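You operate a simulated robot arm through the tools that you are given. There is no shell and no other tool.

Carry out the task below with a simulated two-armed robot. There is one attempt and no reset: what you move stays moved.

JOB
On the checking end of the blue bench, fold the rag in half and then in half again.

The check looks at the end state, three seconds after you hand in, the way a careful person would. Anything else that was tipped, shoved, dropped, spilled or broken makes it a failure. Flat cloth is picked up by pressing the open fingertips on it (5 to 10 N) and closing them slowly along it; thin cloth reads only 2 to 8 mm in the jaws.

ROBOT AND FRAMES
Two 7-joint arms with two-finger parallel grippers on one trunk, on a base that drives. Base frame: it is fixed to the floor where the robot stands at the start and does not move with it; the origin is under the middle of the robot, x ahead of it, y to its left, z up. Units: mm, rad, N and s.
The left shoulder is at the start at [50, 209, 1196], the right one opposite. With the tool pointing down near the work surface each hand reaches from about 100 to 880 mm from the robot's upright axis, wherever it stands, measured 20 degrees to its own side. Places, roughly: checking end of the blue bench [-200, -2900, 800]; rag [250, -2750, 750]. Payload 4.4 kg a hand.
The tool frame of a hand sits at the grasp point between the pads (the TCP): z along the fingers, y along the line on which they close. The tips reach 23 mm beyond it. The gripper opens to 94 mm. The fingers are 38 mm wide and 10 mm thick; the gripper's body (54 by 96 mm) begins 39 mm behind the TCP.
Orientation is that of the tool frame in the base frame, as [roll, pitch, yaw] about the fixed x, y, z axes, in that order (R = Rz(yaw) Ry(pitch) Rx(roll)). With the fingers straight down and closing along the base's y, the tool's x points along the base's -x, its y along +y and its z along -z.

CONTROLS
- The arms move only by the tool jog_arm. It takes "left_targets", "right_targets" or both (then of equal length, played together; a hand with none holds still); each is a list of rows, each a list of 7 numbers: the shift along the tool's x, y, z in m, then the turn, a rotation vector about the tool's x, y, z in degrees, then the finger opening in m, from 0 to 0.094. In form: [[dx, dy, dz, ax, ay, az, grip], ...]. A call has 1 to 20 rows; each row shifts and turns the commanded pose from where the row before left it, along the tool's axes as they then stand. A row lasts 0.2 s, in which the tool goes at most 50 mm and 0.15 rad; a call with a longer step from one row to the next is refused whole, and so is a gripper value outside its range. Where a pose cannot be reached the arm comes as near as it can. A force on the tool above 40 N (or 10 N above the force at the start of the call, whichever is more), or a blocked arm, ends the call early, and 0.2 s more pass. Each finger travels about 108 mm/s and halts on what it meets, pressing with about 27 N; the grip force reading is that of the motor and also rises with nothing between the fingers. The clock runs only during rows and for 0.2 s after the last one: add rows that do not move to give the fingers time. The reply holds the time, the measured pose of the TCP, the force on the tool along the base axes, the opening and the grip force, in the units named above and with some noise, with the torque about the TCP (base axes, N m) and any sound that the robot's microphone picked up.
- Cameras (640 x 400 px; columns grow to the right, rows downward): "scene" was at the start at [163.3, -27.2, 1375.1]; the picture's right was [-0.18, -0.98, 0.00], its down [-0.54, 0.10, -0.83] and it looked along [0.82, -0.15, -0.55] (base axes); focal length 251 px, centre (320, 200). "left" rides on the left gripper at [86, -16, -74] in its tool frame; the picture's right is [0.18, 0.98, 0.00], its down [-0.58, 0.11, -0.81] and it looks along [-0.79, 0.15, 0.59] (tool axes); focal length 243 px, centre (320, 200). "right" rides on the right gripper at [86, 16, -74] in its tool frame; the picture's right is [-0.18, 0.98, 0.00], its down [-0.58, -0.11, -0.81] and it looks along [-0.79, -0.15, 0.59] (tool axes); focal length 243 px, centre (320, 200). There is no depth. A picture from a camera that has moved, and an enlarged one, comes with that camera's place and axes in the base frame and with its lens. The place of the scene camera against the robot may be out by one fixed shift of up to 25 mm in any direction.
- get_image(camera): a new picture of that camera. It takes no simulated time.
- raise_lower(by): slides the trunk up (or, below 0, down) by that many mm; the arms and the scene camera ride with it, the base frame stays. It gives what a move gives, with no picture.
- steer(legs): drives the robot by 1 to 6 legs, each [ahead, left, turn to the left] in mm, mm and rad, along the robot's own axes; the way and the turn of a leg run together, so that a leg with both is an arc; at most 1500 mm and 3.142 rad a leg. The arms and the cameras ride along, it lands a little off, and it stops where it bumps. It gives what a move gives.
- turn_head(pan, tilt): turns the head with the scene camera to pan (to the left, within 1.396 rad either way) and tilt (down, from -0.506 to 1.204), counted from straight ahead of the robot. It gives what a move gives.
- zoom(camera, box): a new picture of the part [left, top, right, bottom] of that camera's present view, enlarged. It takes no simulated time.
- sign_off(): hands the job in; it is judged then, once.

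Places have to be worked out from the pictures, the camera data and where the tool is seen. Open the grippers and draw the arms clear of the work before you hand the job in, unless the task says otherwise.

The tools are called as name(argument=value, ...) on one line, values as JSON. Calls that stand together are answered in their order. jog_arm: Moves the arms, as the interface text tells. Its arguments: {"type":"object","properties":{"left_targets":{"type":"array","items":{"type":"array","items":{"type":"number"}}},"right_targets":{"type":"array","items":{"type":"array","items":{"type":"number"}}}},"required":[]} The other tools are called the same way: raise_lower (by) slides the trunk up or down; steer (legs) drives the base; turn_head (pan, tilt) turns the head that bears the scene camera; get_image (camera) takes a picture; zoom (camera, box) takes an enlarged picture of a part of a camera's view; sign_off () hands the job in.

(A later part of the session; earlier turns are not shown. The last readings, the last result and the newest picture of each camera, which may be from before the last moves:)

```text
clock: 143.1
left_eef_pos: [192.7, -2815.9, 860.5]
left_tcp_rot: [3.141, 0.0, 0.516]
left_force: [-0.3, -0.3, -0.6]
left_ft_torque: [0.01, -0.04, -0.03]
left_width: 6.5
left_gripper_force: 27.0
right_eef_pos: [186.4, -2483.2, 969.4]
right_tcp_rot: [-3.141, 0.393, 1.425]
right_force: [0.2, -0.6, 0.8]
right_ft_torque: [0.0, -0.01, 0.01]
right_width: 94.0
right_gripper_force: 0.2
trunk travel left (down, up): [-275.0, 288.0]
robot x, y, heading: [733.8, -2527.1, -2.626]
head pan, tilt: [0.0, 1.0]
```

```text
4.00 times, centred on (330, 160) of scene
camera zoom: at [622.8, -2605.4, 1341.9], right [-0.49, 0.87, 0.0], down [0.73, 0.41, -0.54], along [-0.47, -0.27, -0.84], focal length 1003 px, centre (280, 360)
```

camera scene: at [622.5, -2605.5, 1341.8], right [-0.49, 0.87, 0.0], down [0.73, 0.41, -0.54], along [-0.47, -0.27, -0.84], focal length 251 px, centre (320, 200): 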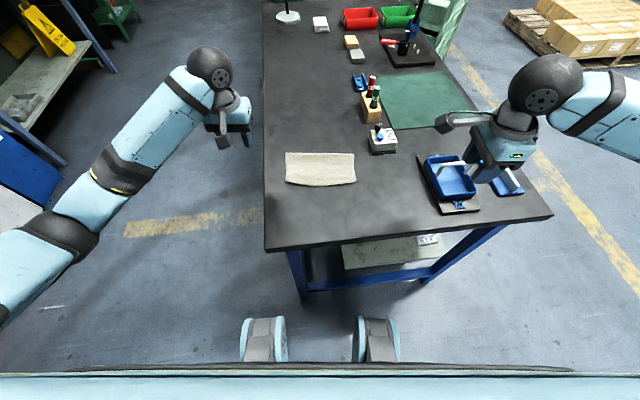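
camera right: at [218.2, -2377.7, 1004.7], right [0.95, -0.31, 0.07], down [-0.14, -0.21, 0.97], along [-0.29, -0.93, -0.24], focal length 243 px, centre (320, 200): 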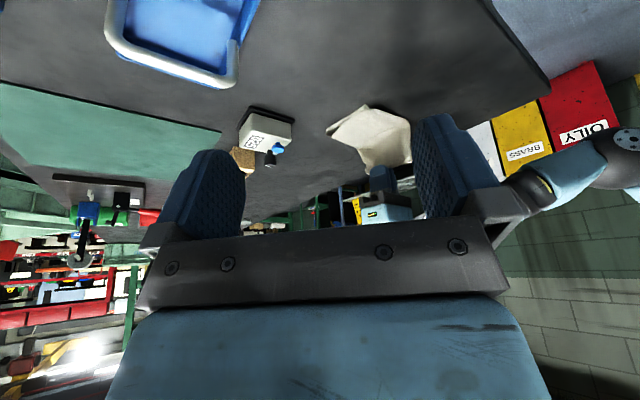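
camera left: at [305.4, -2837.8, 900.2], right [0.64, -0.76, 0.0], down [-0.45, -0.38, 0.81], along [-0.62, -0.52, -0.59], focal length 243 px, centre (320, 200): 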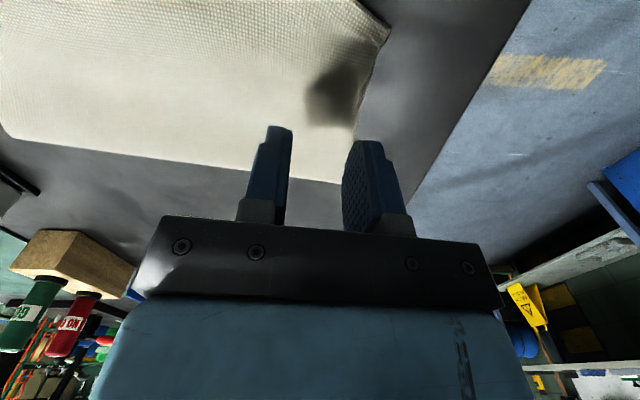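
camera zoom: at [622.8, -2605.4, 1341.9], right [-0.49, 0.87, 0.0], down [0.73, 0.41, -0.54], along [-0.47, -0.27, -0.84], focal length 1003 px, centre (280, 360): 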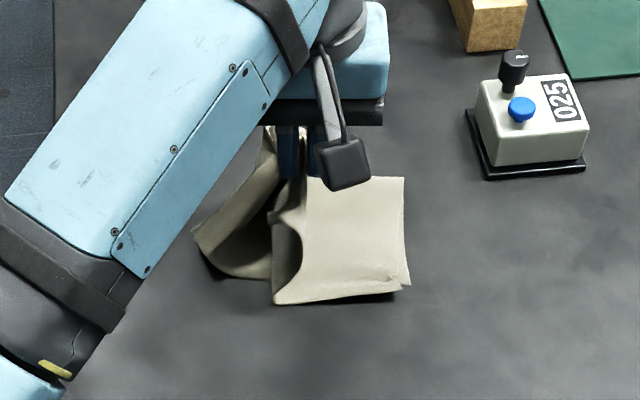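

The bottom layer now follows: a tension ridge in it runs straight into the jaws, so both layers are held. I continue down the far side of the arc to about lateral -37, 36 mm up.

jog_arm(left_targets=[[0, -0.006, 0.006, 0, 0, 0, 0.0], [0, -0.006, 0.008, 0, 0, 0, 0.0], [0, -0.006, 0.008, 0, 0, 0, 0.0], [0, -0.005, 0.008, 0, 0, 0, 0.0], [0, 0, 0, 0, 0, 0, 0.0]])

zoom(camera="left", box=[160, 0, 480, 200])

zoom(camera="scene", box=[250, 110, 410, 210])

zoom(camera="right", box=[290, 40, 470, 160])

```text
clock: 144.3
left_eef_pos: [181.3, -2795.7, 829.5]
left_tcp_rot: [3.14, 0.0, 0.516]
left_force: [0.1, -0.3, 0.2]
left_ft_torque: [0.01, -0.01, 0.01]
left_width: 6.2
left_gripper_force: 27.1
right_eef_pos: [186.5, -2482.7, 968.9]
right_tcp_rot: [3.141, 0.393, 1.426]
right_force: [-0.7, -0.6, -0.2]
right_ft_torque: [-0.01, 0.01, 0.03]
right_width: 93.9
right_gripper_force: 0.0
trunk travel left (down, up): [-275.0, 288.0]
robot x, y, heading: [731.9, -2529.4, -2.625]
head pan, tilt: [0.0, 1.0]
```

```text
2.00 times, centred on (320, 100) of left
camera zoom: at [248.9, -2738.9, 904.0], right [0.64, -0.76, 0.0], down [-0.45, -0.38, 0.81], along [-0.62, -0.52, -0.59], focal length 485 px, centre (320, 400)
```

zoom: 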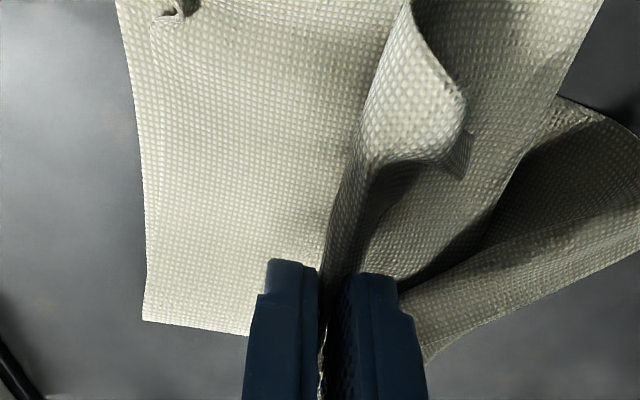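

```text
4.00 times, centred on (330, 160) of scene
camera zoom: at [622.7, -2605.2, 1341.9], right [-0.49, 0.87, 0.0], down [0.73, 0.41, -0.54], along [-0.47, -0.27, -0.84], focal length 1003 px, centre (280, 360)
```

zoom: 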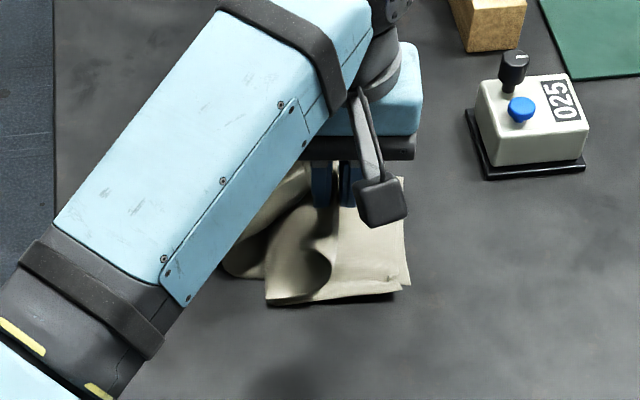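

```text
3.33 times, centred on (380, 100) of right
camera zoom: at [218.4, -2377.7, 1005.1], right [0.95, -0.31, 0.07], down [-0.14, -0.21, 0.97], along [-0.29, -0.93, -0.24], focal length 809 px, centre (120, 533)
```

zoom: 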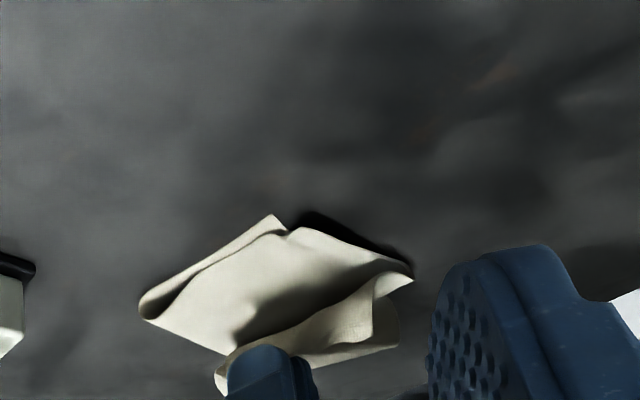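

Looking closely, the bottom layer's left edge still passes well clear of the jaws, so I probably hold mainly the top layer. I take it back along the same arc and lay it down where it was, to regrip both layers properly.

jog_arm(left_targets=[[0, 0.006, -0.008, 0, 0, 0, 0.0], [0, 0.006, -0.008, 0, 0, 0, 0.0], [0, 0.006, -0.008, 0, 0, 0, 0.0], [0, 0.008, -0.006, 0, 0, 0, 0.0], [0, 0.009, 0, 0, 0, 0, 0.0], [0, 0.009, 0, 0, 0, 0, 0.0], [0, 0.009, 0, 0, 0, 0, 0.0], [0, 0.009, 0.001, 0, 0, 0, 0.0], [0, 0.009, 0.003, 0, 0, 0, 0.0], [0, 0.008, 0.005, 0, 0, 0, 0.0], [0, 0.008, 0.007, 0, 0, 0, 0.0], [0, 0.007, 0.009, 0, 0, 0, 0.0], [0, 0.006, 0.01, 0, 0, 0, 0.0], [0, 0.005, 0.01, 0, 0, 0, 0.0], [0, 0, 0, 0, 0, 0, 0.0]])

zoom(camera="left", box=[160, 0, 480, 200])

zoom(camera="scene", box=[250, 110, 410, 210])

```text
clock: 147.5
left_eef_pos: [233.1, -2886.7, 815.0]
left_tcp_rot: [3.141, -0.001, 0.513]
left_force: [-1.0, 0.4, -0.5]
left_ft_torque: [0.0, 0.01, 0.02]
left_width: 6.5
left_gripper_force: 27.0
right_eef_pos: [186.6, -2484.5, 968.5]
right_tcp_rot: [-3.141, 0.392, 1.426]
right_force: [0.2, 0.8, -0.5]
right_ft_torque: [-0.05, 0.02, 0.01]
right_width: 94.1
right_gripper_force: 0.1
trunk travel left (down, up): [-275.0, 288.0]
robot x, y, heading: [731.8, -2528.8, -2.627]
head pan, tilt: [0.0, 1.0]
```

```text
2.00 times, centred on (320, 100) of left
camera zoom: at [300.7, -2830.1, 888.8], right [0.64, -0.76, 0.0], down [-0.45, -0.38, 0.81], along [-0.62, -0.52, -0.59], focal length 485 px, centre (320, 400)
```

zoom: 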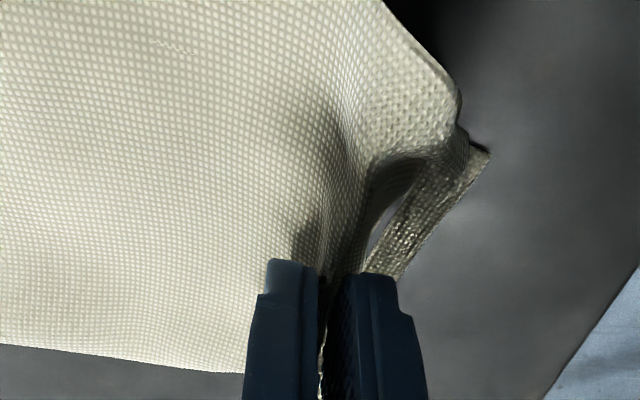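

```text
4.00 times, centred on (330, 160) of scene
camera zoom: at [622.7, -2605.1, 1341.9], right [-0.49, 0.87, 0.0], down [0.73, 0.41, -0.54], along [-0.47, -0.27, -0.84], focal length 1003 px, centre (280, 360)
```

zoom: 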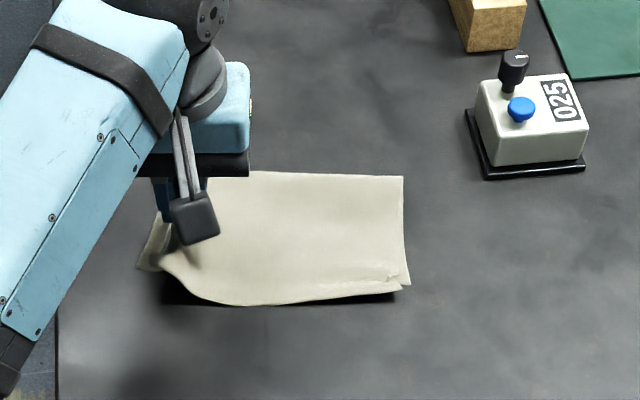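

I zoom into the pinch to see exactly how the outer strip connects to the jaws.

zoom(camera="left", box=[310, 60, 420, 150])

zoom(camera="scene", box=[275, 145, 325, 190])

```text
4.44 times, centred on (365, 105) of left
camera zoom: at [300.7, -2830.1, 888.8], right [0.64, -0.76, 0.0], down [-0.45, -0.38, 0.81], along [-0.62, -0.52, -0.59], focal length 1078 px, centre (120, 622)
```

zoom: 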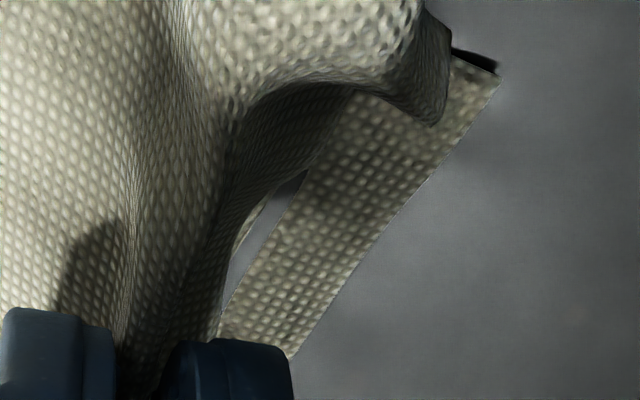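

```text
8.89 times, centred on (300, 168) of scene
camera zoom: at [622.7, -2605.1, 1341.9], right [-0.49, 0.87, 0.0], down [0.73, 0.41, -0.54], along [-0.47, -0.27, -0.84], focal length 2228 px, centre (498, 489)
```

zoom: 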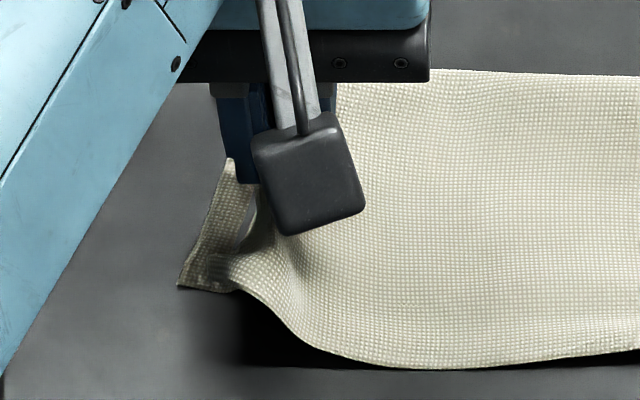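

The strip outside the jaws is the outer hem of the bottom layer, hanging from the pinch with bench visible on both sides. So both layers were held after all, but too far from the near corners, which flopped. I lay it down here and let go, to regrip closer to the near corners.

jog_arm(left_targets=[[0, 0.003, 0.007, 0, 0, 0, 0.0], [0, 0.002, 0.006, 0, 0, 0, 0.0], [0, 0.001, 0.004, 0, 0, 0, 0.0], [0, 0, 0, 0, 0, 0, 0.0], [0, 0, 0, 0, 0, 0, 0.01], [0, 0, 0, 0, 0, 0, 0.02], [0, 0, 0, 0, 0, 0, 0.03], [0, 0, 0, 0, 0, 0, 0.04], [0, 0, 0, 0, 0, 0, 0.04]])

zoom(camera="left", box=[160, 0, 480, 200])

```text
clock: 149.5
left_eef_pos: [236.1, -2892.4, 797.9]
left_tcp_rot: [-3.141, -0.001, 0.515]
left_force: [-0.7, 0.2, -0.1]
left_ft_torque: [0.01, 0.0, 0.02]
left_width: 40.1
left_gripper_force: 0.0
right_eef_pos: [187.0, -2482.5, 968.8]
right_tcp_rot: [-3.141, 0.391, 1.427]
right_force: [0.0, -0.4, -0.3]
right_ft_torque: [-0.03, -0.01, -0.02]
right_width: 94.1
right_gripper_force: 0.1
trunk travel left (down, up): [-275.0, 288.0]
robot x, y, heading: [735.4, -2525.2, -2.629]
head pan, tilt: [0.0, 1.0]
```

```text
2.00 times, centred on (320, 100) of left
camera zoom: at [303.7, -2834.8, 872.1], right [0.64, -0.76, 0.0], down [-0.45, -0.38, 0.81], along [-0.62, -0.52, -0.59], focal length 485 px, centre (320, 400)
```

zoom: 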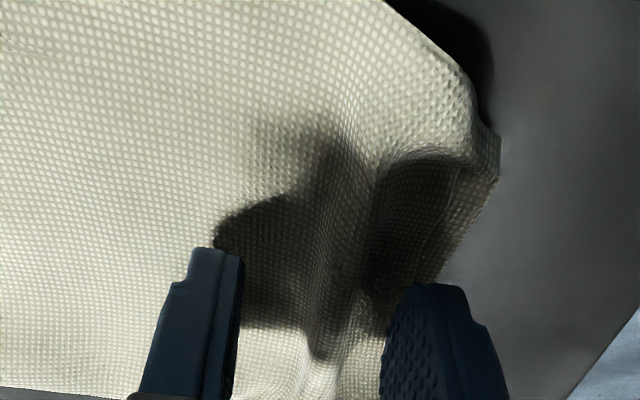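

I lift the left hand straight up and outward to see how the left end lies now.

jog_arm(left_targets=[[0, 0, -0.01, 0, 0, 0, 0.04], [0, 0, -0.02, 0, 0, 0, 0.04], [0, 0, -0.025, 0, 0, 0, 0.04], [0, 0.02, -0.025, 0, 0, 0, 0.04], [0, 0.03, -0.02, 0, 0, 0, 0.04], [0, 0.03, 0, 0, 0, 0, 0.04], [0.01, 0.03, 0, 0, 0, 0, 0.04], [0.01, 0.02, 0, 0, 0, 0, 0.04], [0, 0, 0, 0, 0, 0, 0.04]])

zoom(camera="scene", box=[275, 140, 370, 200])

get_image(camera="left")

zoom(camera="right", box=[290, 60, 440, 160])

```text
clock: 151.5
left_eef_pos: [317.4, -2995.4, 896.6]
left_tcp_rot: [-3.141, -0.001, 0.515]
left_force: [0.2, -0.1, 0.5]
left_ft_torque: [-0.04, -0.01, 0.0]
left_width: 39.9
left_gripper_force: 0.2
right_eef_pos: [184.6, -2484.0, 968.7]
right_tcp_rot: [-3.141, 0.393, 1.427]
right_force: [-0.5, -0.3, -0.5]
right_ft_torque: [-0.05, -0.01, 0.0]
right_width: 94.1
right_gripper_force: 0.1
trunk travel left (down, up): [-275.0, 288.0]
robot x, y, heading: [735.4, -2528.5, -2.624]
head pan, tilt: [0.0, 1.0]
```

```text
6.67 times, centred on (322, 170) of scene
camera zoom: at [622.4, -2605.0, 1341.8], right [-0.49, 0.87, 0.0], down [0.73, 0.41, -0.54], along [-0.47, -0.27, -0.84], focal length 1671 px, centre (303, 400)
```

zoom: 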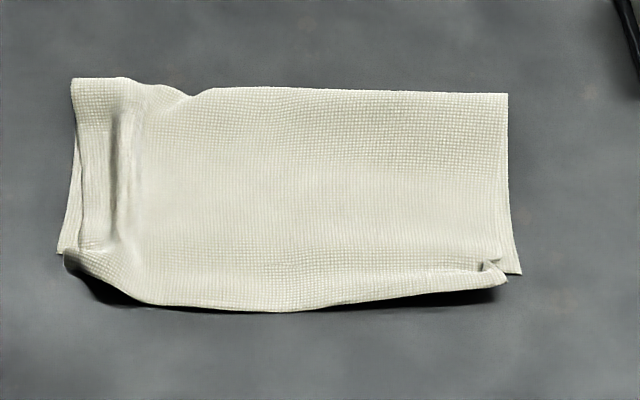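

```text
taken
camera left: at [385.2, -2938.1, 972.3], right [0.64, -0.76, 0.0], down [-0.45, -0.38, 0.81], along [-0.62, -0.52, -0.59], focal length 243 px, centre (320, 200)
```

left: 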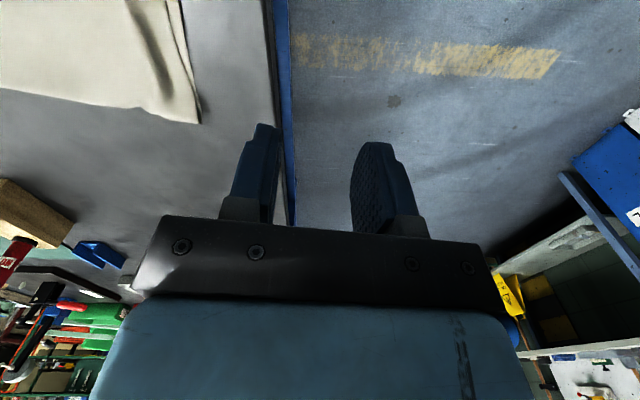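

```text
4.00 times, centred on (365, 110) of right
camera zoom: at [218.1, -2377.5, 1004.9], right [0.95, -0.31, 0.07], down [-0.14, -0.21, 0.97], along [-0.29, -0.93, -0.24], focal length 970 px, centre (140, 560)
```

zoom: 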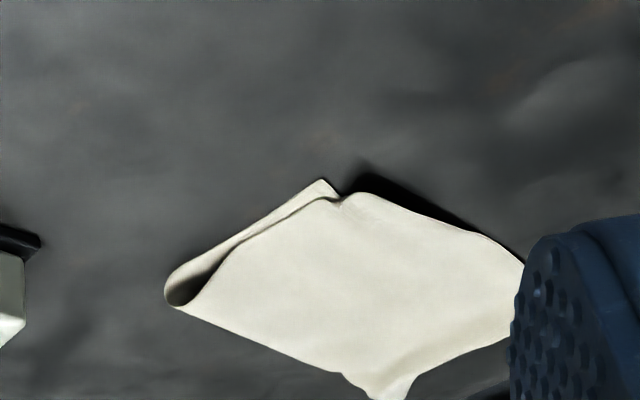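

Both layers share a standing pleat about 20-35 mm in from the left edge. I flatten it by pressing closed fingers on the left margin and drawing it outward, so I first bring the hand above that margin.

jog_arm(left_targets=[[-0.001, -0.012, 0.006, 0, 0, 0, 0.0], [-0.001, -0.012, 0.006, 0, 0, 0, 0.0], [-0.001, -0.012, 0.006, 0, 0, 0, 0.0], [-0.001, -0.012, 0.006, 0, 0, 0, 0.0], [-0.001, -0.012, 0.006, 0, 0, 0, 0.0], [-0.001, -0.012, 0.006, 0, 0, 0, 0.0], [-0.001, -0.012, 0.006, 0, 0, 0, 0.0], [-0.001, -0.012, 0.006, 0, 0, 0, 0.0], [-0.001, -0.012, 0.006, 0, 0, 0, 0.0], [-0.001, -0.01, 0.006, 0, 0, 0, 0.0], [0, 0, 0.016, 0, 0, 0, 0.0], [0, 0, 0, 0, 0, 0, 0.0]])

zoom(camera="left", box=[160, 0, 480, 200])

zoom(camera="scene", box=[250, 110, 410, 210])

```text
clock: 154.1
left_eef_pos: [250.9, -2898.2, 820.3]
left_tcp_rot: [-3.141, -0.001, 0.515]
left_force: [0.5, -0.4, -0.8]
left_ft_torque: [-0.02, 0.01, -0.02]
left_width: 0.0
left_gripper_force: 27.3
right_eef_pos: [186.9, -2483.6, 968.8]
right_tcp_rot: [-3.14, 0.391, 1.426]
right_force: [0.1, -0.4, 0.6]
right_ft_torque: [-0.01, 0.02, 0.0]
right_width: 93.7
right_gripper_force: 0.1
trunk travel left (down, up): [-275.0, 288.0]
robot x, y, heading: [734.3, -2524.0, -2.629]
head pan, tilt: [0.0, 1.0]
```

```text
2.00 times, centred on (320, 100) of left
camera zoom: at [318.5, -2841.0, 895.4], right [0.64, -0.76, 0.0], down [-0.45, -0.38, 0.81], along [-0.62, -0.52, -0.59], focal length 485 px, centre (320, 400)
```

zoom: 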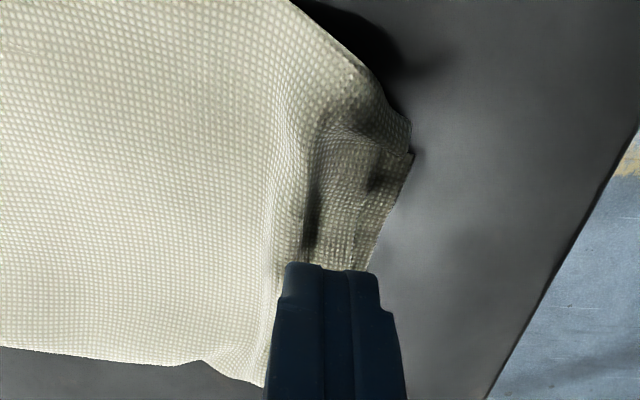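

```text
4.00 times, centred on (330, 160) of scene
camera zoom: at [622.7, -2605.1, 1341.9], right [-0.49, 0.87, 0.0], down [0.73, 0.41, -0.54], along [-0.47, -0.27, -0.84], focal length 1003 px, centre (280, 360)
```

zoom: 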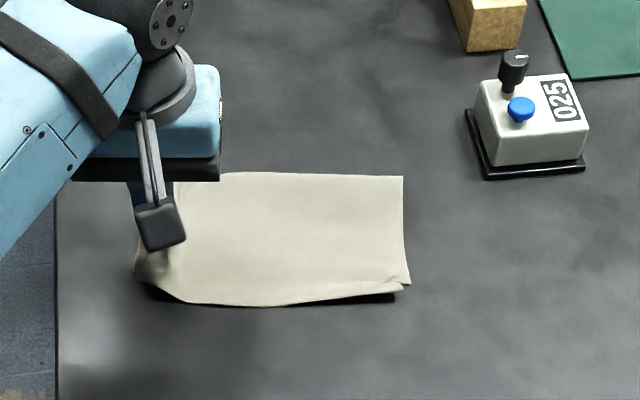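

The fingers are over the margin, outside the pleat. I lower them to contact in two stages.

jog_arm(left_targets=[[0, 0, 0.006, 0, 0, 0, 0.0], [0, 0, 0.006, 0, 0, 0, 0.0], [0, 0, 0.006, 0, 0, 0, 0.0], [0, 0, 0.003, 0, 0, 0, 0.0], [0, 0, 0.001, 0, 0, 0, 0.0], [0, 0, 0.001, 0, 0, 0, 0.0], [0, 0, 0, 0, 0, 0, 0.0]])

```text
clock: 155.7
left_eef_pos: [250.6, -2897.8, 798.0]
left_tcp_rot: [3.141, 0.0, 0.515]
left_force: [0.0, -0.8, -1.4]
left_ft_torque: [-0.02, 0.02, 0.0]
left_width: 0.0
left_gripper_force: 27.1
right_eef_pos: [185.9, -2483.6, 968.2]
right_tcp_rot: [3.138, 0.393, 1.426]
right_force: [0.9, 0.4, 0.4]
right_ft_torque: [0.02, 0.0, -0.02]
right_width: 94.1
right_gripper_force: 0.1
trunk travel left (down, up): [-275.0, 288.0]
robot x, y, heading: [733.8, -2526.1, -2.629]
head pan, tilt: [0.0, 1.0]
```

No contact at 798. I lower 3 mm more, then draw outward 12 mm under light pressure.

jog_arm(left_targets=[[0, 0, 0.001, 0, 0, 0, 0.0], [0, 0, 0.001, 0, 0, 0, 0.0], [0, 0, 0.001, 0, 0, 0, 0.0], [0, 0, 0.0005, 0, 0, 0, 0.0], [0, 0, 0, 0, 0, 0, 0.0]])

```text
clock: 156.9
left_eef_pos: [250.6, -2898.5, 795.6]
left_tcp_rot: [3.14, 0.001, 0.516]
left_force: [0.3, 0.2, 1.8]
left_ft_torque: [0.01, 0.01, -0.01]
left_width: 0.0
left_gripper_force: 26.7
right_eef_pos: [187.0, -2483.7, 968.8]
right_tcp_rot: [-3.14, 0.393, 1.428]
right_force: [-0.7, 0.3, 0.2]
right_ft_torque: [-0.02, 0.01, 0.01]
right_width: 93.9
right_gripper_force: 0.1
trunk travel left (down, up): [-275.0, 288.0]
robot x, y, heading: [735.3, -2528.3, -2.624]
head pan, tilt: [0.0, 1.0]
```

Light touch at 1.8 N. I press 0.8 mm more and draw the margin 12 mm outward (left), slowly.

jog_arm(left_targets=[[0, 0, 0.0008, 0, 0, 0, 0.0], [0, 0, 0, 0, 0, 0, 0.0], [0, 0.002, 0, 0, 0, 0, 0.0], [0, 0.002, 0, 0, 0, 0, 0.0], [0, 0.002, 0, 0, 0, 0, 0.0], [0, 0.002, 0, 0, 0, 0, 0.0], [0, 0.002, 0, 0, 0, 0, 0.0], [0, 0.002, 0, 0, 0, 0, 0.0], [0, 0, 0, 0, 0, 0, 0.0]])

zoom(camera="left", box=[160, 0, 480, 200])

zoom(camera="scene", box=[275, 140, 370, 200])

```text
clock: 158.9
left_eef_pos: [257.5, -2908.6, 794.6]
left_tcp_rot: [-3.141, 0.003, 0.513]
left_force: [-0.8, 2.0, 6.2]
left_ft_torque: [0.0, -0.03, -0.02]
left_width: 0.0
left_gripper_force: 27.4
right_eef_pos: [188.0, -2482.5, 969.3]
right_tcp_rot: [-3.139, 0.395, 1.427]
right_force: [0.1, 1.3, -0.5]
right_ft_torque: [-0.03, 0.01, -0.01]
right_width: 94.1
right_gripper_force: 0.1
trunk travel left (down, up): [-275.0, 288.0]
robot x, y, heading: [736.0, -2525.4, -2.629]
head pan, tilt: [0.0, 1.0]
```

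```text
2.00 times, centred on (320, 100) of left
camera zoom: at [324.3, -2851.0, 869.2], right [0.64, -0.76, 0.0], down [-0.45, -0.38, 0.81], along [-0.62, -0.52, -0.59], focal length 485 px, centre (320, 400)
```

zoom: 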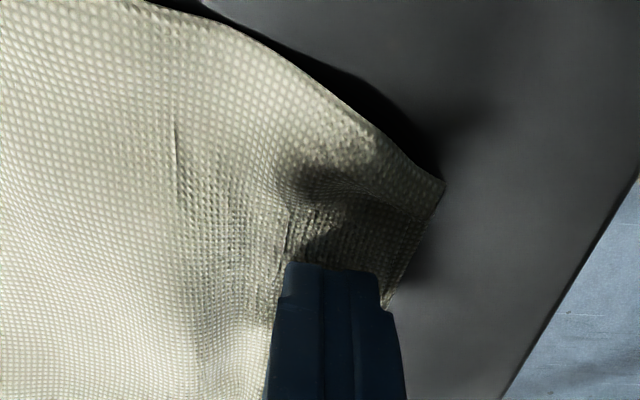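

```text
6.67 times, centred on (322, 170) of scene
camera zoom: at [623.1, -2604.7, 1341.9], right [-0.49, 0.87, 0.0], down [0.73, 0.41, -0.54], along [-0.47, -0.27, -0.84], focal length 1671 px, centre (303, 400)
```

zoom: 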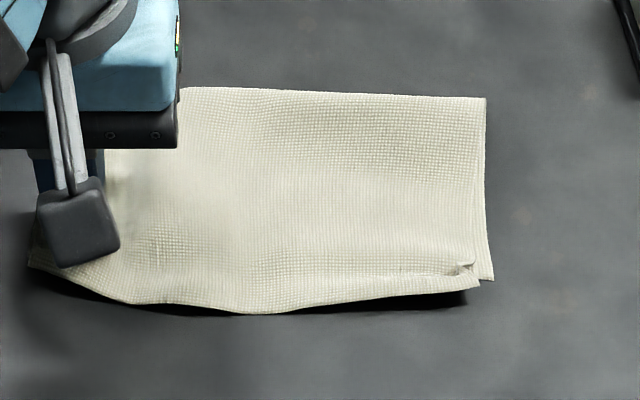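

The pleat is flattened and the margin is smooth; the whole rag also shifted about 11 mm left. I lift 28 mm and look down on the left edge with open jaws to place the next grip.

jog_arm(left_targets=[[0, 0, -0.008, 0, 0, 0, 0.0], [0, 0, -0.01, 0, 0, 0, 0.0], [0, 0, -0.01, 0, 0, 0, 0.04], [0, 0, 0, 0, 0, 0, 0.06], [0, 0, 0, 0, 0, 0, 0.06]])

get_image(camera="left")

zoom(camera="left", box=[160, 0, 480, 200])

zoom(camera="scene", box=[270, 140, 370, 200])

```text
clock: 160.1
left_eef_pos: [256.3, -2908.0, 820.3]
left_tcp_rot: [3.141, 0.0, 0.515]
left_force: [-0.6, 0.1, 0.3]
left_ft_torque: [-0.03, 0.01, -0.01]
left_width: 59.9
left_gripper_force: 0.1
right_eef_pos: [186.7, -2483.5, 968.1]
right_tcp_rot: [-3.14, 0.394, 1.426]
right_force: [-0.6, -0.3, 0.2]
right_ft_torque: [0.01, -0.01, -0.01]
right_width: 93.8
right_gripper_force: 0.1
trunk travel left (down, up): [-275.0, 288.0]
robot x, y, heading: [734.8, -2526.5, -2.627]
head pan, tilt: [0.0, 1.0]
```

```text
taken
camera left: at [324.4, -2851.4, 896.6], right [0.64, -0.76, 0.0], down [-0.45, -0.38, 0.81], along [-0.62, -0.52, -0.59], focal length 243 px, centre (320, 200)
```

left: 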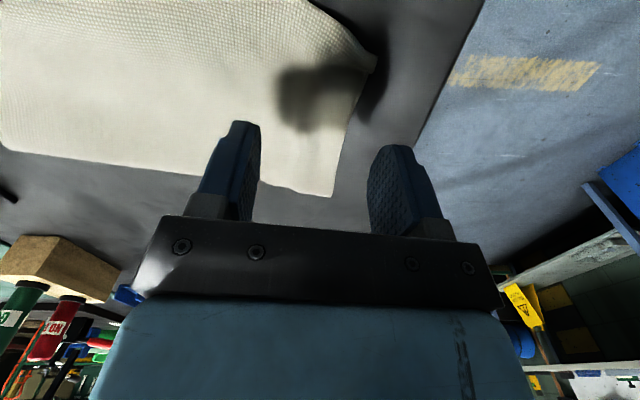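

```text
2.00 times, centred on (320, 100) of left
camera zoom: at [324.4, -2851.4, 896.6], right [0.64, -0.76, 0.0], down [-0.45, -0.38, 0.81], along [-0.62, -0.52, -0.59], focal length 485 px, centre (320, 400)
```

zoom: 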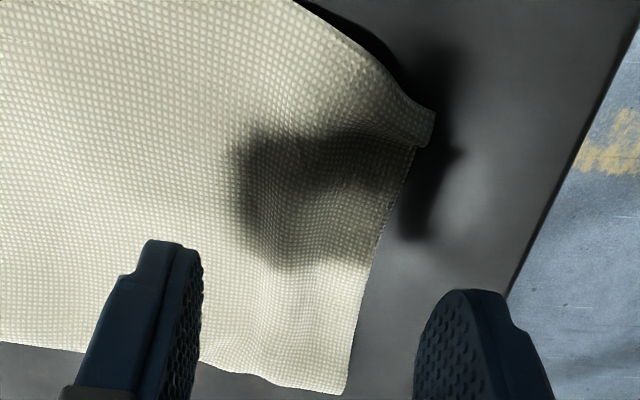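

```text
6.40 times, centred on (320, 170) of scene
camera zoom: at [622.7, -2605.2, 1341.9], right [-0.49, 0.87, 0.0], down [0.73, 0.41, -0.54], along [-0.47, -0.27, -0.84], focal length 1604 px, centre (320, 392)
```

zoom: 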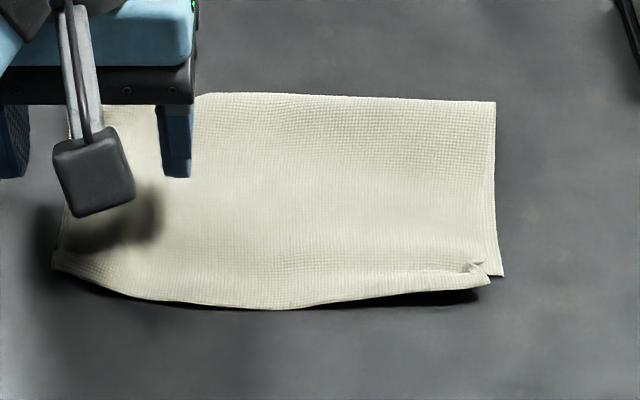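

The left edge now lies at about 115 lateral (near corner at 561 ahead), the right edge at about -78, so the second fold line is near +18. I move to 592 ahead with 24 mm jaws, the outer finger just at the edge, and roll the hand 4 degrees so that the outer finger rides on the bench.

jog_arm(left_targets=[[0.0037, 0.003, 0, 0, 0, 0, 0.05], [0.0037, 0.003, 0, 0, 0, 0, 0.04], [0.0036, 0.0026, 0, 4, 0, 0, 0.03], [0, 0, 0.006, 0, 0, 0, 0.024], [0, 0, 0.006, 0, 0, 0, 0.024], [0, 0, 0.006, 0, 0, 0, 0.024], [0, 0, 0.003, 0, 0, 0, 0.024], [0, 0, 0, 0, 0, 0, 0.024]])

zoom(camera="left", box=[200, 40, 480, 215])

```text
clock: 161.9
left_eef_pos: [269.7, -2909.8, 801.1]
left_tcp_rot: [-3.072, 0.001, 0.516]
left_force: [0.7, 0.5, 0.1]
left_ft_torque: [0.0, 0.02, 0.03]
left_width: 24.1
left_gripper_force: 0.1
right_eef_pos: [185.6, -2482.8, 969.3]
right_tcp_rot: [3.141, 0.393, 1.424]
right_force: [-0.1, -0.1, 0.2]
right_ft_torque: [0.04, 0.0, 0.01]
right_width: 94.2
right_gripper_force: 0.0
trunk travel left (down, up): [-275.0, 288.0]
robot x, y, heading: [732.5, -2528.4, -2.629]
head pan, tilt: [0.0, 1.0]
```

```text
2.29 times, centred on (340, 128) of left
camera zoom: at [339.8, -2856.8, 876.5], right [0.64, -0.76, -0.07], down [-0.42, -0.43, 0.8], along [-0.64, -0.48, -0.6], focal length 555 px, centre (274, 366)
```

zoom: 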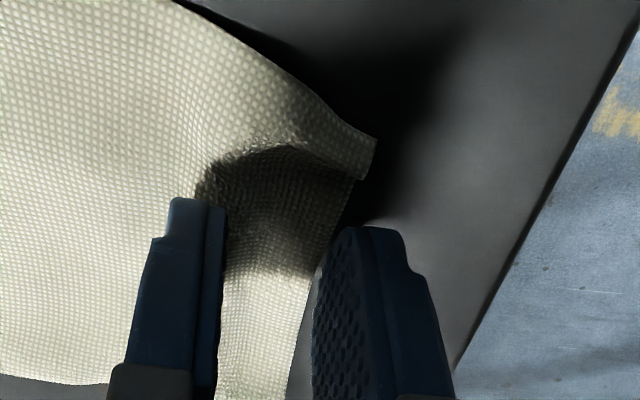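

The outer finger is just outside the edge and the inner finger is well on the cloth. I lower in 1 mm steps to contact.

jog_arm(left_targets=[[0, 0, 0.002, 0, 0, 0, 0.024], [0, 0, 0.001, 0, 0, 0, 0.024], [0, 0, 0.001, 0, 0, 0, 0.024], [0, 0, 0.001, 0, 0, 0, 0.024], [0, 0, 0, 0, 0, 0, 0.024]])

```text
clock: 163.1
left_eef_pos: [268.7, -2908.9, 797.3]
left_tcp_rot: [-3.072, 0.0, 0.515]
left_force: [0.4, 1.0, 0.0]
left_ft_torque: [-0.01, 0.01, 0.04]
left_width: 24.0
left_gripper_force: 0.0
right_eef_pos: [186.2, -2484.1, 969.1]
right_tcp_rot: [-3.141, 0.393, 1.425]
right_force: [0.2, -0.6, -0.3]
right_ft_torque: [-0.01, 0.0, 0.01]
right_width: 94.2
right_gripper_force: 0.0
trunk travel left (down, up): [-275.0, 288.0]
robot x, y, heading: [731.3, -2528.4, -2.626]
head pan, tilt: [0.0, 1.0]
```

Still free at 797. I go down a further 3 mm in small steps.

jog_arm(left_targets=[[0, 0, 0.001, 0, 0, 0, 0.024], [0, 0, 0.001, 0, 0, 0, 0.024], [0, 0, 0.001, 0, 0, 0, 0.024], [0, 0, 0, 0, 0, 0, 0.024]])

zoom(camera="left", box=[200, 40, 480, 215])

```text
clock: 164.1
left_eef_pos: [270.1, -2907.7, 796.4]
left_tcp_rot: [-3.072, 0.003, 0.514]
left_force: [-2.1, -3.1, 18.4]
left_ft_torque: [-0.21, -0.08, -0.03]
left_width: 24.2
left_gripper_force: 0.4
right_eef_pos: [188.3, -2482.9, 970.1]
right_tcp_rot: [-3.141, 0.394, 1.428]
right_force: [-0.3, 0.7, -0.9]
right_ft_torque: [0.02, 0.0, 0.02]
right_width: 93.9
right_gripper_force: 0.0
trunk travel left (down, up): [-275.0, 288.0]
robot x, y, heading: [732.9, -2526.1, -2.627]
head pan, tilt: [0.0, 1.0]
```

```text
2.29 times, centred on (340, 128) of left
camera zoom: at [340.0, -2855.8, 870.4], right [0.64, -0.76, -0.07], down [-0.42, -0.43, 0.8], along [-0.64, -0.48, -0.6], focal length 555 px, centre (274, 366)
```

zoom: 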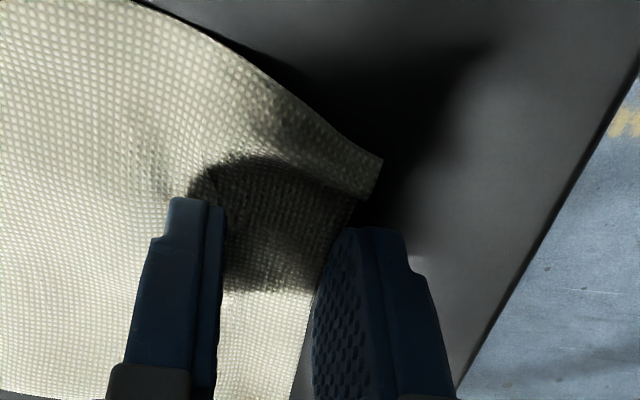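

The load is 18 N and mostly on the outer finger. I take 2 degrees of roll back out and raise by 0.8 mm to shift pressure to the inner finger on the cloth.

jog_arm(left_targets=[[0, 0, -0.0008, -2, 0, 0, 0.024], [0, 0, 0, 0, 0, 0, 0.024], [0, 0, 0, 0, 0, 0, 0.024]])

```text
clock: 164.9
left_eef_pos: [270.0, -2908.1, 795.0]
left_tcp_rot: [-3.107, 0.002, 0.516]
left_force: [-3.2, -0.5, 16.6]
left_ft_torque: [-0.18, -0.05, -0.04]
left_width: 23.3
left_gripper_force: 0.2
right_eef_pos: [186.2, -2481.4, 969.2]
right_tcp_rot: [-3.141, 0.394, 1.429]
right_force: [0.1, 1.0, 0.0]
right_ft_torque: [-0.01, 0.0, 0.0]
right_width: 93.8
right_gripper_force: 0.0
trunk travel left (down, up): [-275.0, 288.0]
robot x, y, heading: [736.2, -2530.2, -2.627]
head pan, tilt: [0.0, 1.0]
```

Still 17 N, mainly outside. I take out one more degree and raise 0.8 mm again.

jog_arm(left_targets=[[0, 0, -0.0008, -1, 0, 0, 0.024], [0, 0, 0, 0, 0, 0, 0.024], [0, 0, 0, 0, 0, 0, 0.024]])

```text
clock: 165.7
left_eef_pos: [270.2, -2909.0, 795.1]
left_tcp_rot: [-3.124, 0.001, 0.514]
left_force: [-0.2, 1.9, 8.5]
left_ft_torque: [-0.04, -0.01, 0.01]
left_width: 23.2
left_gripper_force: 0.0
right_eef_pos: [186.6, -2483.2, 969.5]
right_tcp_rot: [-3.138, 0.394, 1.426]
right_force: [0.2, -0.1, 0.8]
right_ft_torque: [-0.03, 0.0, 0.0]
right_width: 94.0
right_gripper_force: 0.1
trunk travel left (down, up): [-275.0, 288.0]
robot x, y, heading: [734.2, -2529.2, -2.63]
head pan, tilt: [0.0, 1.0]
```

Balanced now: about 8.5 N with little moment. I press 0.3 mm more and close slowly.

jog_arm(left_targets=[[0, 0, 0.0003, 0, 0, 0, 0.024], [0, 0, 0, 0, 0, 0, 0.0225], [0, 0, 0, 0, 0, 0, 0.021], [0, 0, 0, 0, 0, 0, 0.0195], [0, 0, 0, 0, 0, 0, 0.018], [0, 0, 0, 0, 0, 0, 0.0165], [0, 0, 0, 0, 0, 0, 0.015], [0, 0, 0, 0, 0, 0, 0.0135], [0, 0, 0, 0, 0, 0, 0.012], [0, 0, 0, 0, 0, 0, 0.0105], [0, 0, 0, 0, 0, 0, 0.009], [0, 0, 0, 0, 0, 0, 0.0075], [0, 0, 0, 0, 0, 0, 0.006], [0, 0, 0, 0, 0, 0, 0.0045], [0, 0, 0, 0, 0, 0, 0.003], [0, 0, 0, 0, 0, 0, 0.0015], [0, 0, 0, 0, 0, 0, 0.0], [0, 0, 0, 0, 0, 0, 0.0], [0, 0, 0, 0, 0, 0, 0.0]])

zoom(camera="left", box=[200, 40, 480, 215])

zoom(camera="scene", box=[270, 140, 370, 200])

```text
clock: 169.7
left_eef_pos: [269.8, -2908.8, 794.8]
left_tcp_rot: [-3.124, 0.002, 0.516]
left_force: [0.2, -1.3, 6.7]
left_ft_torque: [-0.02, -0.03, -0.01]
left_width: 2.1
left_gripper_force: 26.9
right_eef_pos: [186.6, -2482.7, 969.3]
right_tcp_rot: [-3.141, 0.394, 1.427]
right_force: [0.3, -0.4, 0.3]
right_ft_torque: [0.04, 0.0, 0.01]
right_width: 94.0
right_gripper_force: 0.0
trunk travel left (down, up): [-275.0, 288.0]
robot x, y, heading: [731.8, -2526.4, -2.628]
head pan, tilt: [0.0, 1.0]
```

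```text
2.29 times, centred on (340, 128) of left
camera zoom: at [338.2, -2852.6, 869.5], right [0.64, -0.76, -0.02], down [-0.44, -0.39, 0.8], along [-0.62, -0.51, -0.59], focal length 555 px, centre (274, 366)
```

zoom: 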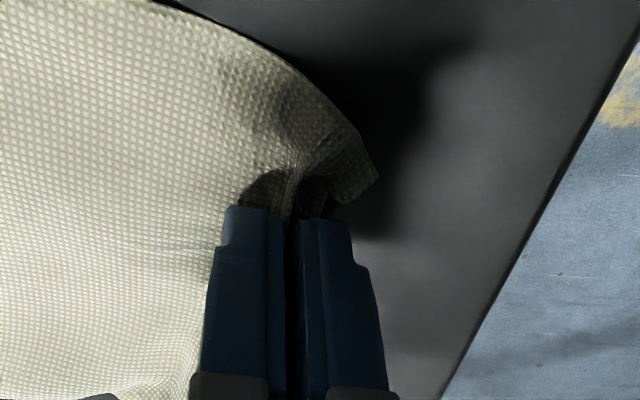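

```text
6.40 times, centred on (320, 170) of scene
camera zoom: at [623.3, -2604.8, 1342.0], right [-0.49, 0.87, 0.0], down [0.73, 0.41, -0.54], along [-0.47, -0.27, -0.84], focal length 1604 px, centre (320, 392)
```

zoom: 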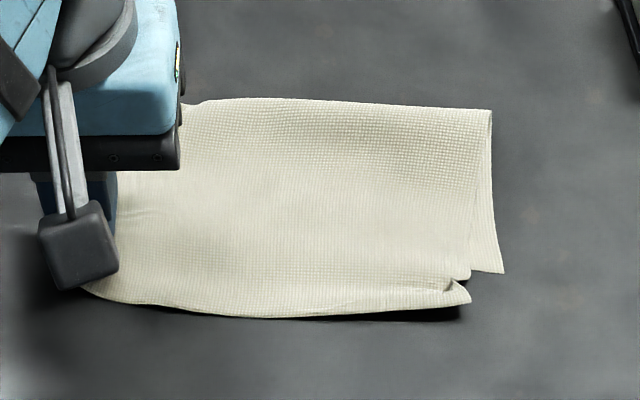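

This time the jaws read 2.1 mm and the top layer slid about 10 mm left over the bottom one, so only the top layer is pinched. I open slowly under the same pressure, so the inner finger pushes the top layer back.

jog_arm(left_targets=[[0, 0, 0, 0, 0, 0, 0.003], [0, 0, 0, 0, 0, 0, 0.005], [0, 0, 0, 0, 0, 0, 0.007], [0, 0, 0, 0, 0, 0, 0.009], [0, 0, 0, 0, 0, 0, 0.011], [0, 0, 0, 0, 0, 0, 0.013], [0, 0, 0, 0, 0, 0, 0.015], [0, 0, 0, 0, 0, 0, 0.017], [0, 0, 0, 0, 0, 0, 0.019], [0, 0, 0, 0, 0, 0, 0.021], [0, 0, 0, 0, 0, 0, 0.024], [0, 0, 0, 0, 0, 0, 0.027], [0, 0, 0, 0, 0, 0, 0.03], [0, 0, 0, 0, 0, 0, 0.03]])

zoom(camera="left", box=[200, 40, 480, 215])

zoom(camera="scene", box=[270, 140, 370, 200])

```text
clock: 172.7
left_eef_pos: [270.4, -2908.1, 795.5]
left_tcp_rot: [-3.125, 0.003, 0.514]
left_force: [-1.3, 1.3, 9.3]
left_ft_torque: [-0.08, -0.06, 0.0]
left_width: 29.2
left_gripper_force: 0.1
right_eef_pos: [187.2, -2482.9, 969.3]
right_tcp_rot: [-3.14, 0.393, 1.426]
right_force: [0.5, 0.7, 1.0]
right_ft_torque: [-0.02, -0.01, 0.0]
right_width: 94.0
right_gripper_force: 0.0
trunk travel left (down, up): [-275.0, 288.0]
robot x, y, heading: [732.3, -2527.9, -2.628]
head pan, tilt: [0.0, 1.0]
```

```text
2.29 times, centred on (340, 128) of left
camera zoom: at [338.1, -2852.4, 869.7], right [0.64, -0.76, -0.02], down [-0.44, -0.39, 0.81], along [-0.62, -0.51, -0.59], focal length 555 px, centre (274, 366)
```

zoom: 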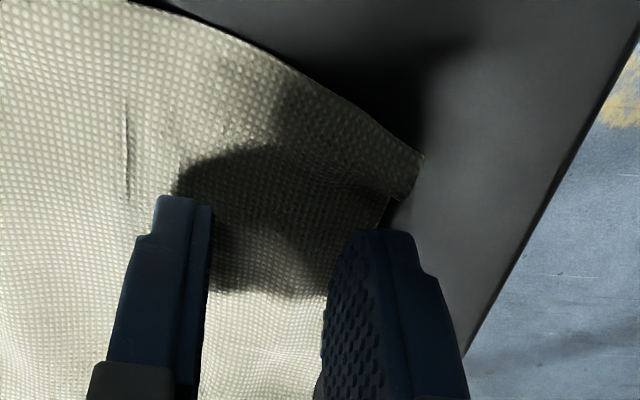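

```text
6.40 times, centred on (320, 170) of scene
camera zoom: at [623.3, -2604.5, 1342.0], right [-0.49, 0.87, 0.0], down [0.73, 0.41, -0.54], along [-0.47, -0.27, -0.84], focal length 1604 px, centre (320, 392)
```

zoom: 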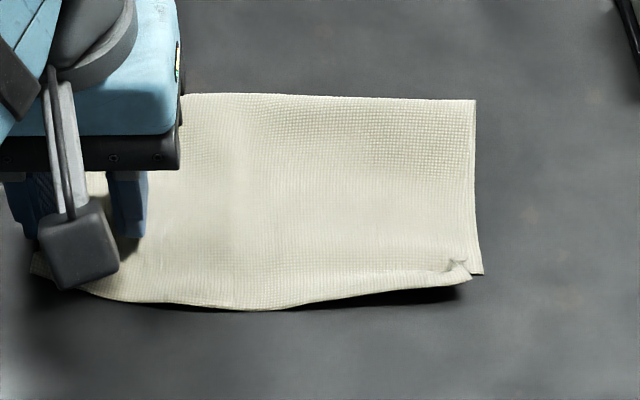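

Opening under pressure realigned the two layers, and their right edges coincide again. The rag has shifted about 9 mm further left. Now I repeat the setting that did take both layers: level hand, both fingers on the cloth with about 8 mm overlap, 30 mm jaws. I lift slightly, level, shift 3 mm inward and press again.

jog_arm(left_targets=[[0, 0, -0.004, 0, 0, 0, 0.03], [0, -0.003, 0, -1, 0, 0, 0.03], [0, 0, 0.002, 0, 0, 0, 0.03], [0, 0, 0.001, 0, 0, 0, 0.03], [0, 0, 0.001, 0, 0, 0, 0.03], [0, 0, 0, 0, 0, 0, 0.03]])

zoom(camera="left", box=[200, 40, 480, 215])

```text
clock: 174.1
left_eef_pos: [267.7, -2905.9, 796.3]
left_tcp_rot: [-3.141, 0.003, 0.515]
left_force: [-1.2, 0.7, 4.0]
left_ft_torque: [-0.02, 0.01, 0.0]
left_width: 30.0
left_gripper_force: 0.0
right_eef_pos: [185.6, -2483.0, 968.7]
right_tcp_rot: [-3.139, 0.394, 1.424]
right_force: [-0.6, 0.5, 0.5]
right_ft_torque: [-0.03, 0.01, 0.01]
right_width: 94.0
right_gripper_force: 0.0
trunk travel left (down, up): [-275.0, 288.0]
robot x, y, heading: [729.4, -2526.0, -2.628]
head pan, tilt: [0.0, 1.0]
```

```text
2.29 times, centred on (340, 128) of left
camera zoom: at [335.8, -2849.1, 869.3], right [0.64, -0.76, 0.0], down [-0.45, -0.38, 0.81], along [-0.62, -0.52, -0.59], focal length 555 px, centre (274, 366)
```

zoom: 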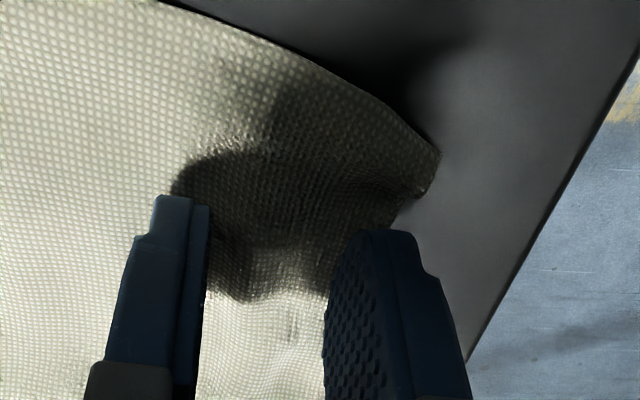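

The outer finger now sits well on the margin; load 4 N. I press 0.6 mm more and close at the same rate as in the first successful pinch.

jog_arm(left_targets=[[0, 0, 0.0006, 0, 0, 0, 0.03], [0, 0, 0, 0, 0, 0, 0.03], [0, 0, 0, 0, 0, 0, 0.028], [0, 0, 0, 0, 0, 0, 0.026], [0, 0, 0, 0, 0, 0, 0.024], [0, 0, 0, 0, 0, 0, 0.022], [0, 0, 0, 0, 0, 0, 0.02], [0, 0, 0, 0, 0, 0, 0.018], [0, 0, 0, 0, 0, 0, 0.016], [0, 0, 0, 0, 0, 0, 0.014], [0, 0, 0, 0, 0, 0, 0.012], [0, 0, 0, 0, 0, 0, 0.01], [0, 0, 0, 0, 0, 0, 0.008], [0, 0, 0, 0, 0, 0, 0.006], [0, 0, 0, 0, 0, 0, 0.004], [0, 0, 0, 0, 0, 0, 0.002], [0, 0, 0, 0, 0, 0, 0.0], [0, 0, 0, 0, 0, 0, 0.0], [0, 0, 0, 0, 0, 0, 0.0]])

zoom(camera="left", box=[200, 40, 480, 215])

zoom(camera="scene", box=[270, 140, 370, 200])

```text
clock: 178.1
left_eef_pos: [268.3, -2906.4, 795.3]
left_tcp_rot: [3.141, 0.001, 0.515]
left_force: [-0.8, -1.0, 12.6]
left_ft_torque: [-0.03, -0.02, -0.01]
left_width: 2.7
left_gripper_force: 27.0
right_eef_pos: [187.0, -2483.1, 968.2]
right_tcp_rot: [-3.141, 0.395, 1.425]
right_force: [0.3, -0.5, 0.1]
right_ft_torque: [0.0, 0.03, 0.01]
right_width: 93.7
right_gripper_force: 0.0
trunk travel left (down, up): [-275.0, 288.0]
robot x, y, heading: [734.8, -2522.3, -2.627]
head pan, tilt: [0.0, 1.0]
```

```text
2.29 times, centred on (340, 128) of left
camera zoom: at [336.1, -2848.9, 869.1], right [0.64, -0.76, 0.0], down [-0.45, -0.38, 0.81], along [-0.62, -0.52, -0.59], focal length 555 px, centre (274, 366)
```

zoom: 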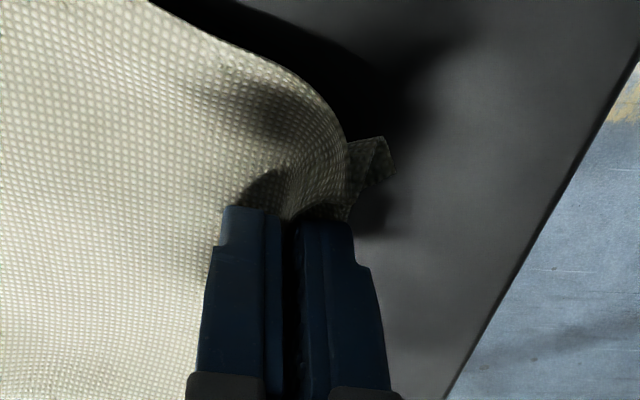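

```text
6.40 times, centred on (320, 170) of scene
camera zoom: at [623.8, -2604.3, 1342.1], right [-0.49, 0.87, 0.0], down [0.73, 0.41, -0.54], along [-0.47, -0.27, -0.84], focal length 1604 px, centre (320, 392)
```

zoom: 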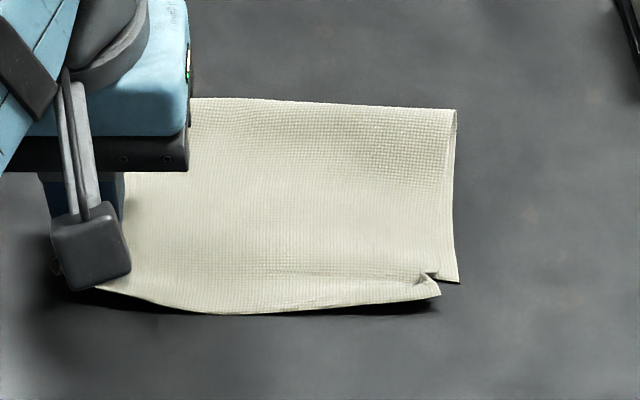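

The jaws read 2.7 mm, about four plies, and this time both layers' right edges moved together. I lift 30 mm and check how the near-left corners hang.

jog_arm(left_targets=[[0, 0, -0.003, 0, 0, 0, 0.0], [0, 0, -0.004, 0, 0, 0, 0.0], [0, 0, -0.005, 0, 0, 0, 0.0], [0, -0.002, -0.006, 0, 0, 0, 0.0], [0, -0.003, -0.006, 0, 0, 0, 0.0], [0, -0.003, -0.006, 0, 0, 0, 0.0], [0, 0, 0, 0, 0, 0, 0.0]])

zoom(camera="left", box=[200, 20, 480, 195])

zoom(camera="scene", box=[270, 140, 370, 200])

```text
clock: 179.7
left_eef_pos: [264.4, -2898.8, 823.8]
left_tcp_rot: [-3.141, -0.001, 0.514]
left_force: [0.1, 0.4, 0.3]
left_ft_torque: [0.01, 0.04, -0.02]
left_width: 2.5
left_gripper_force: 27.3
right_eef_pos: [185.8, -2482.5, 968.5]
right_tcp_rot: [3.14, 0.392, 1.425]
right_force: [-0.5, 0.3, 0.1]
right_ft_torque: [0.0, 0.0, -0.01]
right_width: 93.9
right_gripper_force: 0.1
trunk travel left (down, up): [-275.0, 288.0]
robot x, y, heading: [731.0, -2527.3, -2.627]
head pan, tilt: [0.0, 1.0]
```

```text
2.29 times, centred on (340, 108) of left
camera zoom: at [331.5, -2842.3, 898.6], right [0.64, -0.76, 0.0], down [-0.45, -0.38, 0.81], along [-0.62, -0.52, -0.59], focal length 555 px, centre (274, 411)
```

zoom: 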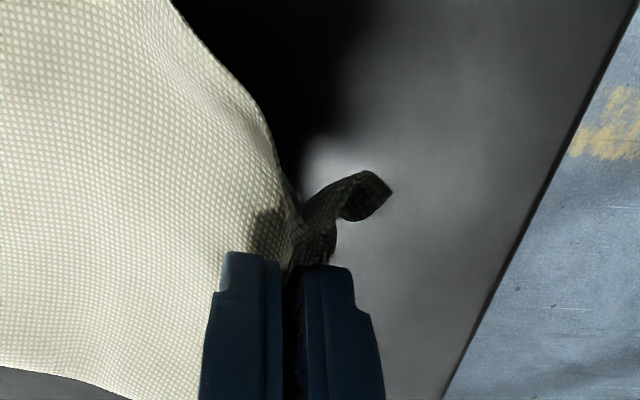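

```text
6.40 times, centred on (320, 170) of scene
camera zoom: at [622.7, -2605.3, 1341.8], right [-0.49, 0.87, 0.0], down [0.73, 0.41, -0.54], along [-0.47, -0.27, -0.84], focal length 1604 px, centre (320, 392)
```

zoom: 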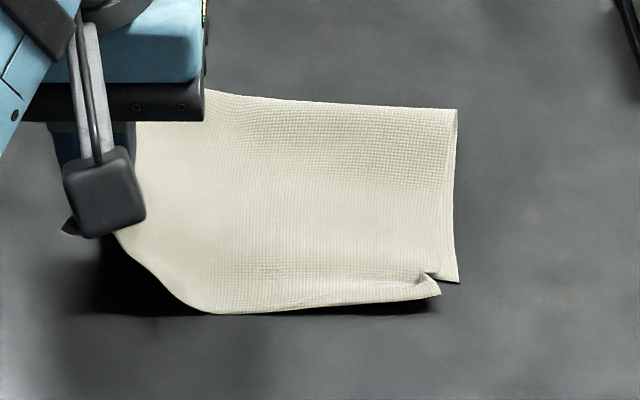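

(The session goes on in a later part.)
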